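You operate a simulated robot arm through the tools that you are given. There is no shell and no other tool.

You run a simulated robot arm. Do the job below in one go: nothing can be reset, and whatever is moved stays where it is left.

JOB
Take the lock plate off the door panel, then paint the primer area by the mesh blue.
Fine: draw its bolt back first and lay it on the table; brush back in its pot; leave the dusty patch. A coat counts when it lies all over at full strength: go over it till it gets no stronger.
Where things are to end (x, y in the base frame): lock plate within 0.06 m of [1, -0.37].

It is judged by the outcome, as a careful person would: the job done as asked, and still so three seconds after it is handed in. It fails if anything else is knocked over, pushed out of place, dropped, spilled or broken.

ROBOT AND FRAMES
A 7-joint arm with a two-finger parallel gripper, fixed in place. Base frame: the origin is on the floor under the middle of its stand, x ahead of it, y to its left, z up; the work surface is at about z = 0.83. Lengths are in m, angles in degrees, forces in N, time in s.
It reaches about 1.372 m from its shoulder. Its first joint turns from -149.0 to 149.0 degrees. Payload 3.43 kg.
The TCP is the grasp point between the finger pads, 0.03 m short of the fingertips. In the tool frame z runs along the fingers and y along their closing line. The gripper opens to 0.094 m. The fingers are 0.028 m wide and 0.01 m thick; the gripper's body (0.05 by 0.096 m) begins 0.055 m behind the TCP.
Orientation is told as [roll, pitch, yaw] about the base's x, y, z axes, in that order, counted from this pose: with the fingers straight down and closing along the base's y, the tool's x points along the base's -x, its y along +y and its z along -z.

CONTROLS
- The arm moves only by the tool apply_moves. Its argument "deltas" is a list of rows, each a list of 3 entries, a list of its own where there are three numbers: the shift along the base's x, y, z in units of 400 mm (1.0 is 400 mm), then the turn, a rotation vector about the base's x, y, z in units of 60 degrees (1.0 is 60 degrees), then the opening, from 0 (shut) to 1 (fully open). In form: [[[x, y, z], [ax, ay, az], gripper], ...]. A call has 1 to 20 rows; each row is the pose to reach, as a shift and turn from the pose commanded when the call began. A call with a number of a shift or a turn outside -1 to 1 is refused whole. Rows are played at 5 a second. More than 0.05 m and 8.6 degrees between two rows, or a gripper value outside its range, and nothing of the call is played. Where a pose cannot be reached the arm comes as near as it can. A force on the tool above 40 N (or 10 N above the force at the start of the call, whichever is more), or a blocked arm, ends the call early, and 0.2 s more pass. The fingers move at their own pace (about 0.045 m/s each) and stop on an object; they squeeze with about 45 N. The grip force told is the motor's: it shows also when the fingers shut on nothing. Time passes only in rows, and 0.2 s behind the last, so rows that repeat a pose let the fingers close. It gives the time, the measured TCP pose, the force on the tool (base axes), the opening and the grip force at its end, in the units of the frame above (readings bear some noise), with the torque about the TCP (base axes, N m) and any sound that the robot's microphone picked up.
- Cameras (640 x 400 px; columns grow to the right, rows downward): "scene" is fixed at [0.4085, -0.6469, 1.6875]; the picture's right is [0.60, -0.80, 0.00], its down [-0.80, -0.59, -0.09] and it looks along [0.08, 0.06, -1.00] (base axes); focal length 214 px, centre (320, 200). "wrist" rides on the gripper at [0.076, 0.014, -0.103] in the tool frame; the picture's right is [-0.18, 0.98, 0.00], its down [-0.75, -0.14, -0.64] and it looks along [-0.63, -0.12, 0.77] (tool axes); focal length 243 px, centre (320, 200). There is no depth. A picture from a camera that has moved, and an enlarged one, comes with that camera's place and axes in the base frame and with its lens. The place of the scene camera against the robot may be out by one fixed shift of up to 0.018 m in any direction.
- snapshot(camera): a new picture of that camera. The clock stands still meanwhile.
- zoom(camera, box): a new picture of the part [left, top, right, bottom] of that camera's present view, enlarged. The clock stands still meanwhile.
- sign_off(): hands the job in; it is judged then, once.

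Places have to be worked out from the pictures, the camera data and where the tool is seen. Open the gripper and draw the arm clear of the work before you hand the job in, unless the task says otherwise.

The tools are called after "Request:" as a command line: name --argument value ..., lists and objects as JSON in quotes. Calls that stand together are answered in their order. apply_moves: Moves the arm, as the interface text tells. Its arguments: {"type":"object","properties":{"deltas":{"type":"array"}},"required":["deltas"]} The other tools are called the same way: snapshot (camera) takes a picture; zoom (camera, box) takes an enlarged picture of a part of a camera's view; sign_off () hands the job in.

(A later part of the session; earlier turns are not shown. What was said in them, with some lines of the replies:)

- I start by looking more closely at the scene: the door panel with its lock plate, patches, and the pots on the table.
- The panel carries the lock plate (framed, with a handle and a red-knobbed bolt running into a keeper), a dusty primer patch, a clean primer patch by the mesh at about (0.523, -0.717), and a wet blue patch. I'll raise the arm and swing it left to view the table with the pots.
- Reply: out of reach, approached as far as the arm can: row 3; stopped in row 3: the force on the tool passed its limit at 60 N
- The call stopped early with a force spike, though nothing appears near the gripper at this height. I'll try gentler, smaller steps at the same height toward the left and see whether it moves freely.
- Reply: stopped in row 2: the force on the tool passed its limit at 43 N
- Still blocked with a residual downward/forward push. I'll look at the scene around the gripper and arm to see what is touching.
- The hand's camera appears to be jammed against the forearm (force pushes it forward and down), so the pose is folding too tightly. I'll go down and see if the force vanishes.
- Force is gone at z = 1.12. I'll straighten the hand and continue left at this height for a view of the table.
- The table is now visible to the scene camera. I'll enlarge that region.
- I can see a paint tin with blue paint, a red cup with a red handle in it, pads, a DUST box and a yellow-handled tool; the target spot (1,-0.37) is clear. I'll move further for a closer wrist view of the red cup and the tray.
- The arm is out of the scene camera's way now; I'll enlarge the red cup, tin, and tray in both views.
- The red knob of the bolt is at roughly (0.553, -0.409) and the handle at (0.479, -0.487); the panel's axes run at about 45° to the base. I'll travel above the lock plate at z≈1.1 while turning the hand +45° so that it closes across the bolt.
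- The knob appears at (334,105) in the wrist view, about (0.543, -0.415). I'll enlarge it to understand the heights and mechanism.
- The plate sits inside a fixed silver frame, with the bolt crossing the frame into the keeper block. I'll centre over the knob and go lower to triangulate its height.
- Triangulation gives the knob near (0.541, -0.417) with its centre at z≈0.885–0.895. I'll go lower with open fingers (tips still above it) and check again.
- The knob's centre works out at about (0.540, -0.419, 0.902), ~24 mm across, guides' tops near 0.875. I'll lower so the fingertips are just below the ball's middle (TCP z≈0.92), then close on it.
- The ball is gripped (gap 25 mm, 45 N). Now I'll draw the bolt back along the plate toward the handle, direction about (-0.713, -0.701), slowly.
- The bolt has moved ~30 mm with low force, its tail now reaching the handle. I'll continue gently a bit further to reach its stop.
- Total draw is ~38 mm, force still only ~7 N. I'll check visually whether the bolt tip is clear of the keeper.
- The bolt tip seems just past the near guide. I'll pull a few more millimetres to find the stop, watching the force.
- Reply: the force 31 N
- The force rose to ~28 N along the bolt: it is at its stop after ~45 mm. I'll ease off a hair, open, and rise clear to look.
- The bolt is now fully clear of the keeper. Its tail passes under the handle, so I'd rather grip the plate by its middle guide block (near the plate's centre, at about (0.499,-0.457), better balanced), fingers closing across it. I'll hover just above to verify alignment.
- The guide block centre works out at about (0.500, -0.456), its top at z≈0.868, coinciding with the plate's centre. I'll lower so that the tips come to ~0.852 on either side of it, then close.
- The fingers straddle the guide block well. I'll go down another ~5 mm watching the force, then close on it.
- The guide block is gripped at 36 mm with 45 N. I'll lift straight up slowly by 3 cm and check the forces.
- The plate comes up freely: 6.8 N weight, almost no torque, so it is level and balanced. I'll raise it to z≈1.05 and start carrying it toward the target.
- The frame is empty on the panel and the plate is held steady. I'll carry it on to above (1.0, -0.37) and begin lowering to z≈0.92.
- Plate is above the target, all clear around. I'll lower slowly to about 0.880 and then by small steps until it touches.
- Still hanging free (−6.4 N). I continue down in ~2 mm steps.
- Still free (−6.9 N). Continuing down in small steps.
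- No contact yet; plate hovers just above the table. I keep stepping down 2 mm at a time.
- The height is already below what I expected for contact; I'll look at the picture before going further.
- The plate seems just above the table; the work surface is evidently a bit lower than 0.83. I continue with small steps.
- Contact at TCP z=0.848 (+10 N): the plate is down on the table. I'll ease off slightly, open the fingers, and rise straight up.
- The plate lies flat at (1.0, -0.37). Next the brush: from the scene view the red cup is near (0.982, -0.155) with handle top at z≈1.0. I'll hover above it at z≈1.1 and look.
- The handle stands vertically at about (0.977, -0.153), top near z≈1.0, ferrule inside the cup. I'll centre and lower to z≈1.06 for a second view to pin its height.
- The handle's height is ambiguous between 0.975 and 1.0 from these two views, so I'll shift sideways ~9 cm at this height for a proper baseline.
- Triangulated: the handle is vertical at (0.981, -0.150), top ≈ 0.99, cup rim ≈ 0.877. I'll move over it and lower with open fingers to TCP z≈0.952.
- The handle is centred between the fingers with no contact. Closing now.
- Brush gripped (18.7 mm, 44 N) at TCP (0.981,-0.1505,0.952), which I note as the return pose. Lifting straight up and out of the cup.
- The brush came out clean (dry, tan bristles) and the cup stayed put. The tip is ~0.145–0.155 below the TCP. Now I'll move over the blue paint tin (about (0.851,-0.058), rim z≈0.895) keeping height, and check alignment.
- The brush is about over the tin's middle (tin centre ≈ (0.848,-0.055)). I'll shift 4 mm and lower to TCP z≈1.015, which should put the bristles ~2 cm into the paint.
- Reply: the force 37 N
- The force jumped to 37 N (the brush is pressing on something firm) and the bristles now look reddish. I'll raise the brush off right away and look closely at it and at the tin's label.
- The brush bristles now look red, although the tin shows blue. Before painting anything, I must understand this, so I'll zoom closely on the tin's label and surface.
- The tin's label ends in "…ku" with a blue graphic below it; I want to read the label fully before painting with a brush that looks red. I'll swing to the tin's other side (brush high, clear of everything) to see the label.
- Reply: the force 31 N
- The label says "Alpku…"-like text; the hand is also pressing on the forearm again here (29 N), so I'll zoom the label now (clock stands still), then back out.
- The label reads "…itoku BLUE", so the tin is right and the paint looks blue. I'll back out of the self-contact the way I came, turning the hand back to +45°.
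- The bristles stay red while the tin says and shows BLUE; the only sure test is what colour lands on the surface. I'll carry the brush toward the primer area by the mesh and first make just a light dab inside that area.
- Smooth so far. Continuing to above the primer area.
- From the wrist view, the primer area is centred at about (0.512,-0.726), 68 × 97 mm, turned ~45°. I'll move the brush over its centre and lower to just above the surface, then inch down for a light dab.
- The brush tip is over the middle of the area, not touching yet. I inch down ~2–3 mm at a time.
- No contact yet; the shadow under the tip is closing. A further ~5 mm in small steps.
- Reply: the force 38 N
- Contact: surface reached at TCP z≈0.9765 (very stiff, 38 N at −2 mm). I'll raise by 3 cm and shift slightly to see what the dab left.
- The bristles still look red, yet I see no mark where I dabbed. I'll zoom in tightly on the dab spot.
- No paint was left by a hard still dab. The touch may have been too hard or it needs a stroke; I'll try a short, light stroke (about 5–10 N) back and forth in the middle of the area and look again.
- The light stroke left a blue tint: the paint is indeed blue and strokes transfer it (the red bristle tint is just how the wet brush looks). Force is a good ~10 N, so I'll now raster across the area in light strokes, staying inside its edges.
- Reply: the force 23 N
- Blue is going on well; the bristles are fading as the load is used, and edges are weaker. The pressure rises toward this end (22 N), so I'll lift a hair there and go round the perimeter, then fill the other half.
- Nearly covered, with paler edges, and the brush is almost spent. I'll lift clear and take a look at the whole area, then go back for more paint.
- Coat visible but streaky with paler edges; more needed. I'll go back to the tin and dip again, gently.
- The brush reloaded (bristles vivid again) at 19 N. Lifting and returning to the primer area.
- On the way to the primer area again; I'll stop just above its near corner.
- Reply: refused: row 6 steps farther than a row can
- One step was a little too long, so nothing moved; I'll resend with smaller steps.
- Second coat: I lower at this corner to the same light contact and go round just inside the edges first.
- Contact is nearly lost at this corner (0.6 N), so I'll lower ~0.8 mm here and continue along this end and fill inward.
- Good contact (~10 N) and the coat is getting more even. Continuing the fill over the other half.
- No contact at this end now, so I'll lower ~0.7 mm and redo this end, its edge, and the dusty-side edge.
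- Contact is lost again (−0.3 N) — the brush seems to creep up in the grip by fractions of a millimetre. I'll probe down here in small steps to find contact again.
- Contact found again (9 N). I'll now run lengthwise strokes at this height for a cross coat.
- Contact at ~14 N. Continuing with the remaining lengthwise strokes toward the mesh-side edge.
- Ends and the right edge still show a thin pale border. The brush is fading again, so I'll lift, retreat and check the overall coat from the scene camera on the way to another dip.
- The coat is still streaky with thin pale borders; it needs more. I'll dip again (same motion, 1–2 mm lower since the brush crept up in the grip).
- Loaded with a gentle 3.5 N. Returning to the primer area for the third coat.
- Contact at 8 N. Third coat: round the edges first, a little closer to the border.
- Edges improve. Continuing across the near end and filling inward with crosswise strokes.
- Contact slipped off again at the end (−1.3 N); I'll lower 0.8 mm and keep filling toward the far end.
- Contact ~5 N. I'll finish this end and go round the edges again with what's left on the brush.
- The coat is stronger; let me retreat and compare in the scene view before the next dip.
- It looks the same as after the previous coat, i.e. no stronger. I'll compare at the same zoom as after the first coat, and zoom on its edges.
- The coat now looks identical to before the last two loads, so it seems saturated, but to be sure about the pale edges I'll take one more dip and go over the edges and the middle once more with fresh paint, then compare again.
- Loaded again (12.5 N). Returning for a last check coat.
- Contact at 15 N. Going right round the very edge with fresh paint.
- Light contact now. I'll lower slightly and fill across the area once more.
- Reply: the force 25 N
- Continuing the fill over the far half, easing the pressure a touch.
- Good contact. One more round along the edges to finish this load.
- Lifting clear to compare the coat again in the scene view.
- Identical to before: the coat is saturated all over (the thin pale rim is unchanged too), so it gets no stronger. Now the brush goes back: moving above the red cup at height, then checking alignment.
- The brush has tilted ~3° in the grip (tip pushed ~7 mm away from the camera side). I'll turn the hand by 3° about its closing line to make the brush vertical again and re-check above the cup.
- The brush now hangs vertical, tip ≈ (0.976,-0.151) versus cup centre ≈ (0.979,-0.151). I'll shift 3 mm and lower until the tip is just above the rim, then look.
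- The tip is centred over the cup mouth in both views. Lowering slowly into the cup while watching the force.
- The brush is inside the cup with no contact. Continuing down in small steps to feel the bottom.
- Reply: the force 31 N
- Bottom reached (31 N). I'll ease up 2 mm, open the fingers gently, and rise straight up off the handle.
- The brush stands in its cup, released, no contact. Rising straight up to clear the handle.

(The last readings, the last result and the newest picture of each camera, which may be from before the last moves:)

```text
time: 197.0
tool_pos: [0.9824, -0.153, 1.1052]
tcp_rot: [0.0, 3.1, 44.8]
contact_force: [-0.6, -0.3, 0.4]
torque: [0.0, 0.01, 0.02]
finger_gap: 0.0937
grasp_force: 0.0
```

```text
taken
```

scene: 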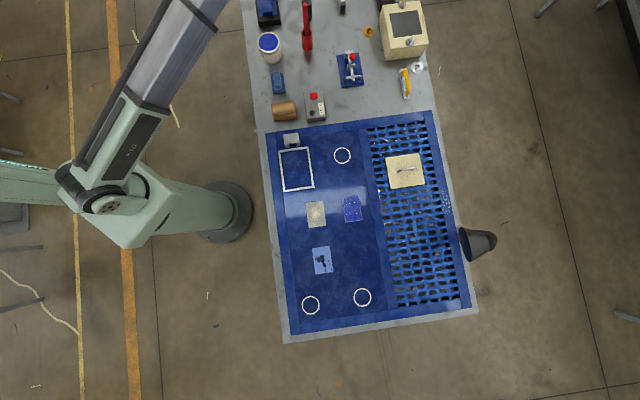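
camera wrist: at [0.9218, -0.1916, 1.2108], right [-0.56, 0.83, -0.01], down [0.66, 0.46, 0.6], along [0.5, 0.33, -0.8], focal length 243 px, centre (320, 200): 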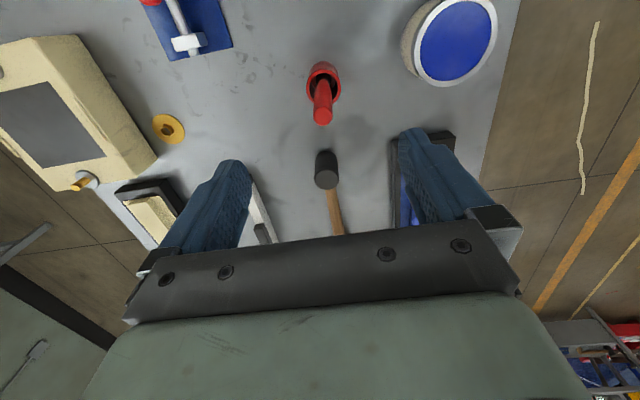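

Brush is back in its pot and everything else stands as before. I'll use the free hand's camera for a close look at the painted area to be sure the coat is complete, travelling the same safe route.

Request:
apply_moves --deltas '[[[-0.03, -0.02, 0.01], [0.01, -0.01, 0], 1], [[-0.09, -0.07, 0.01], [0.02, -0.02, 0], 1], [[-0.17, -0.135, 0.01], [0.0366, -0.0366, 0], 1], [[-0.26, -0.205, 0.01], [0.0366, -0.0366, 0], 1], [[-0.35, -0.275, 0.01], [0.0366, -0.0366, 0], 1], [[-0.44, -0.345, 0.01], [0.0366, -0.0366, 0], 1], [[-0.53, -0.42, 0.01], [0.0366, -0.0366, 0], 1], [[-0.61, -0.485, 0.01], [0.0366, -0.0366, 0], 1], [[-0.68, -0.54, 0.01], [0.0366, -0.0366, 0], 1], [[-0.71, -0.56, 0.01], [0.0366, -0.0366, 0], 1], [[-0.725, -0.57, 0.01], [0.0366, -0.0366, 0], 1]]'

Request:
apply_moves --deltas '[[[-0.02, -0.04, 0], [0, 0, 0], 1], [[-0.06, -0.12, 0], [0, 0, 0], 1], [[-0.11, -0.21, 0], [0, 0, 0], 1], [[-0.16, -0.31, -0.01], [0, 0, 0], 1], [[-0.21, -0.41, -0.03], [0, 0, 0], 1], [[-0.25, -0.5, -0.07], [0, 0, 0], 1], [[-0.29, -0.59, -0.11], [0, 0, 0], 1], [[-0.33, -0.67, -0.16], [0, 0, 0], 1], [[-0.36, -0.74, -0.21], [0, 0, 0], 1], [[-0.37, -0.77, -0.25], [0, 0, 0], 1], [[-0.37, -0.77, -0.26], [0, 0, 0], 1]]'

Request:
snapshot --camera "wrist"

Request:
zoom --camera "wrist" --box '[240, 0, 400, 150]'

```text
time: 199.4
tool_pos: [0.6923, -0.3784, 1.11]
tcp_rot: [0.0, 0.0, 44.9]
contact_force: [-0.7, 0.1, -0.6]
torque: [-0.03, 0.02, 0.02]
finger_gap: 0.094
grasp_force: 0.2
```

```text
time: 201.8
tool_pos: [0.5445, -0.6871, 1.0038]
tcp_rot: [0.0, 0.0, 44.9]
contact_force: [0.1, -0.2, 0.7]
torque: [0.01, -0.01, 0.0]
finger_gap: 0.094
grasp_force: 0.1
```

```text
taken
camera wrist: at [0.4811, -0.7303, 1.1065], right [-0.56, 0.83, 0.0], down [0.63, 0.43, 0.64], along [0.53, 0.36, -0.77], focal length 243 px, centre (320, 200)
```

wrist: 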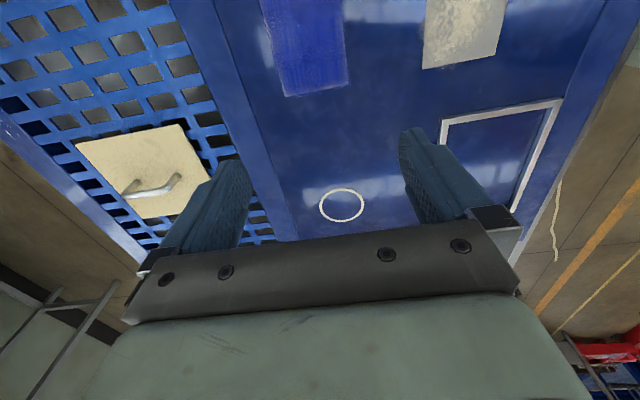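

```text
2.67 times, centred on (320, 75) of wrist
camera zoom: at [0.4811, -0.7303, 1.1065], right [-0.56, 0.83, 0.0], down [0.63, 0.43, 0.64], along [0.53, 0.36, -0.77], focal length 647 px, centre (320, 533)
```

zoom: 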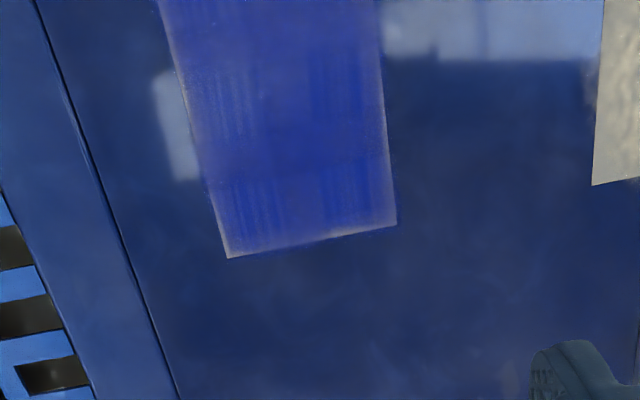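

I'll move the camera to centre on the painted area for a full, closer view (fingers stay well above it).

Request:
apply_moves --deltas '[[[-0.04, -0.04, -0.02], [0, 0, 0], 1], [[-0.08, -0.085, -0.05], [0, 0, 0], 1], [[-0.1, -0.11, -0.07], [0, 0, 0], 1], [[-0.1, -0.11, -0.07], [0, 0, 0], 1]]'

Request:
zoom --camera "wrist" --box '[240, 10, 400, 160]'

Request:
zoom --camera "wrist" --box '[260, 90, 360, 160]'

```text
time: 202.8
tool_pos: [0.5049, -0.729, 0.9761]
tcp_rot: [0.0, 0.1, 44.9]
contact_force: [-0.5, -0.6, 0.1]
torque: [0.01, 0.03, 0.02]
finger_gap: 0.0941
grasp_force: 0.0
```

```text
2.67 times, centred on (320, 85) of wrist
camera zoom: at [0.4401, -0.7736, 1.0792], right [-0.56, 0.83, 0.0], down [0.63, 0.43, 0.64], along [0.53, 0.36, -0.77], focal length 647 px, centre (320, 507)
```

zoom: 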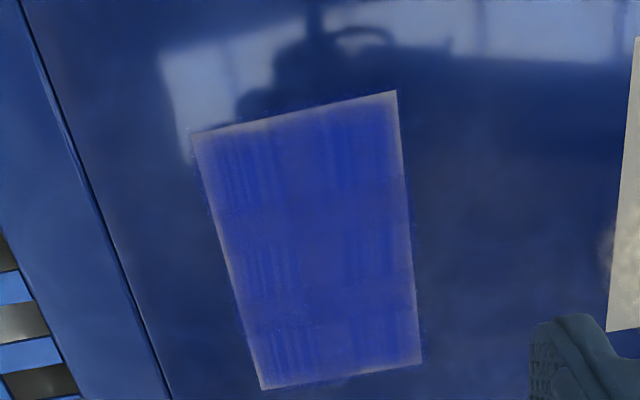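

```text
5.71 times, centred on (310, 125) of wrist
camera zoom: at [0.4401, -0.7736, 1.0792], right [-0.56, 0.83, 0.0], down [0.63, 0.43, 0.64], along [0.53, 0.36, -0.77], focal length 1386 px, centre (377, 629)
```

zoom: 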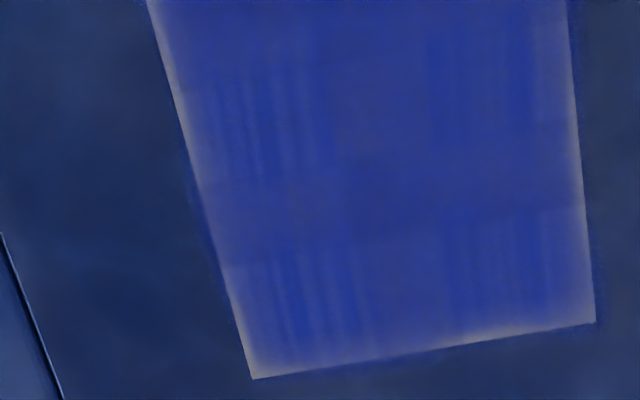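

The coat is uniformly blue with only the same soft rim on all four sides that never changed with further coats. The job's done; I'll raise the arm clear, gripper open, and do a final check.

Request:
apply_moves --deltas '[[[0, 0, 0.05], [0, 0, 0], 1], [[0.01, 0.01, 0.14], [0, 0, 0], 1], [[0.03, 0.05, 0.23], [0, 0, 0], 1], [[0.06, 0.11, 0.3], [0, 0, 0], 1], [[0.1, 0.19, 0.335], [0, 0, 0], 1], [[0.15, 0.28, 0.335], [0, 0, 0], 1], [[0.2, 0.37, 0.335], [0, 0, 0], 1], [[0.25, 0.46, 0.335], [0, 0, 0], 1], [[0.3, 0.55, 0.335], [0, 0, 0], 1], [[0.35, 0.64, 0.335], [0, 0, 0], 1], [[0.4, 0.73, 0.335], [0, 0, 0], 1], [[0.44, 0.81, 0.335], [0, 0, 0], 1], [[0.4625, 0.86, 0.335], [0, 0, 0], 1], [[0.4625, 0.875, 0.335], [0, 0, 0], 1], [[0.4625, 0.875, 0.335], [0, 0, 0], 1]]'

Request:
snapshot --camera "scene"

Request:
zoom --camera "scene" --box '[240, 0, 440, 125]'

Request:
zoom --camera "scene" --box '[260, 120, 420, 280]'

```text
time: 206.0
tool_pos: [0.6879, -0.3793, 1.1101]
tcp_rot: [0.0, 0.0, 44.8]
contact_force: [0.6, 0.7, -0.3]
torque: [-0.03, 0.0, 0.01]
finger_gap: 0.0942
grasp_force: 0.1
```

```text
taken
```

scene: 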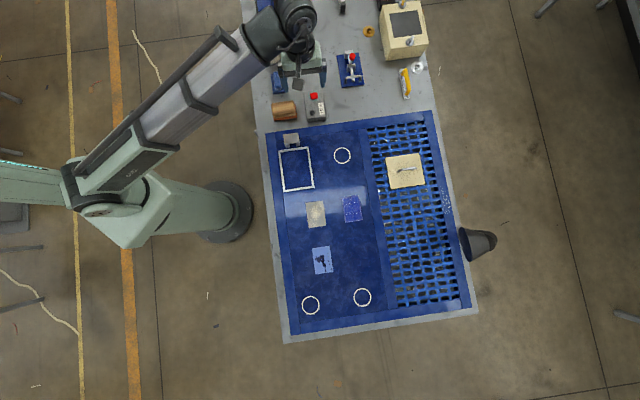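

```text
3.20 times, centred on (340, 62) of scene
camera zoom: at [0.4085, -0.6469, 1.6875], right [0.6, -0.8, 0.0], down [-0.8, -0.59, -0.09], along [0.08, 0.06, -1.0], focal length 686 px, centre (256, 640)
```

zoom: 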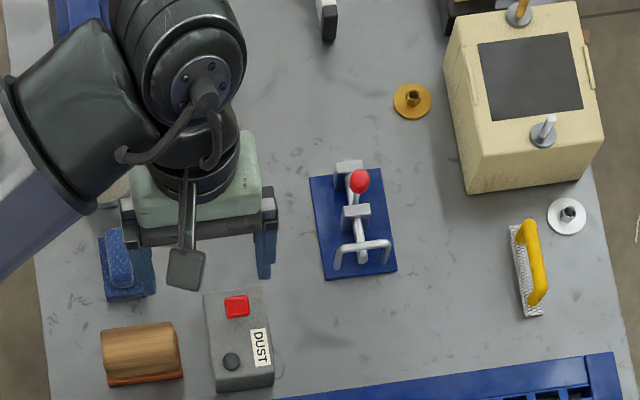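

```text
2.50 times, centred on (340, 200) of scene
camera zoom: at [0.4085, -0.6469, 1.6875], right [0.6, -0.8, 0.0], down [-0.8, -0.59, -0.09], along [0.08, 0.06, -1.0], focal length 536 px, centre (270, 200)
```

zoom: 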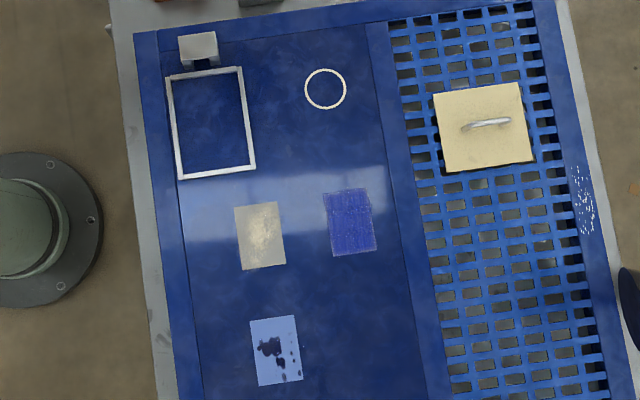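

The lock plate lies at the target, its bolt drawn back. The brush stands in its pot, the primer area is blue, the dusty patch is untouched and nothing else has moved. The gripper is open and clear, so I'm handing in.

Request:
sign_off

```text
The job is handed in.
```

I've handed the job in: the lock plate is off and on the table, and the primer area by the mesh is painted blue.

- **Lock plate:** I drew the bolt back about 45 mm to its stop, lifted the plate off and laid it flat at about (1.00, -0.37).
- **Paint:** The coat covers the whole area. Three more loads of paint after the first made no visible change, so I took it as full strength. A thin pale rim stayed along all four edges however often I went over it. I judged that to be how the picture shows it, not missed paint, but I couldn't prove that.
- **Overpaint:** To reach those edges I ran the brush right along the border, so a few millimetres of blue may lie on the panel just outside the area.
- **Brush:** It is standing back in its red pot. The bristles looked red once wet, but the tin is labelled blue and the marks came out blue.
- **Everything else:** The dusty patch is untouched, and nothing was spilled or knocked over. Four times I pressed firmly: the arm's own hand camera met its forearm three times, and I set the brush down hard once in the tin and once on the panel. I saw no damage.
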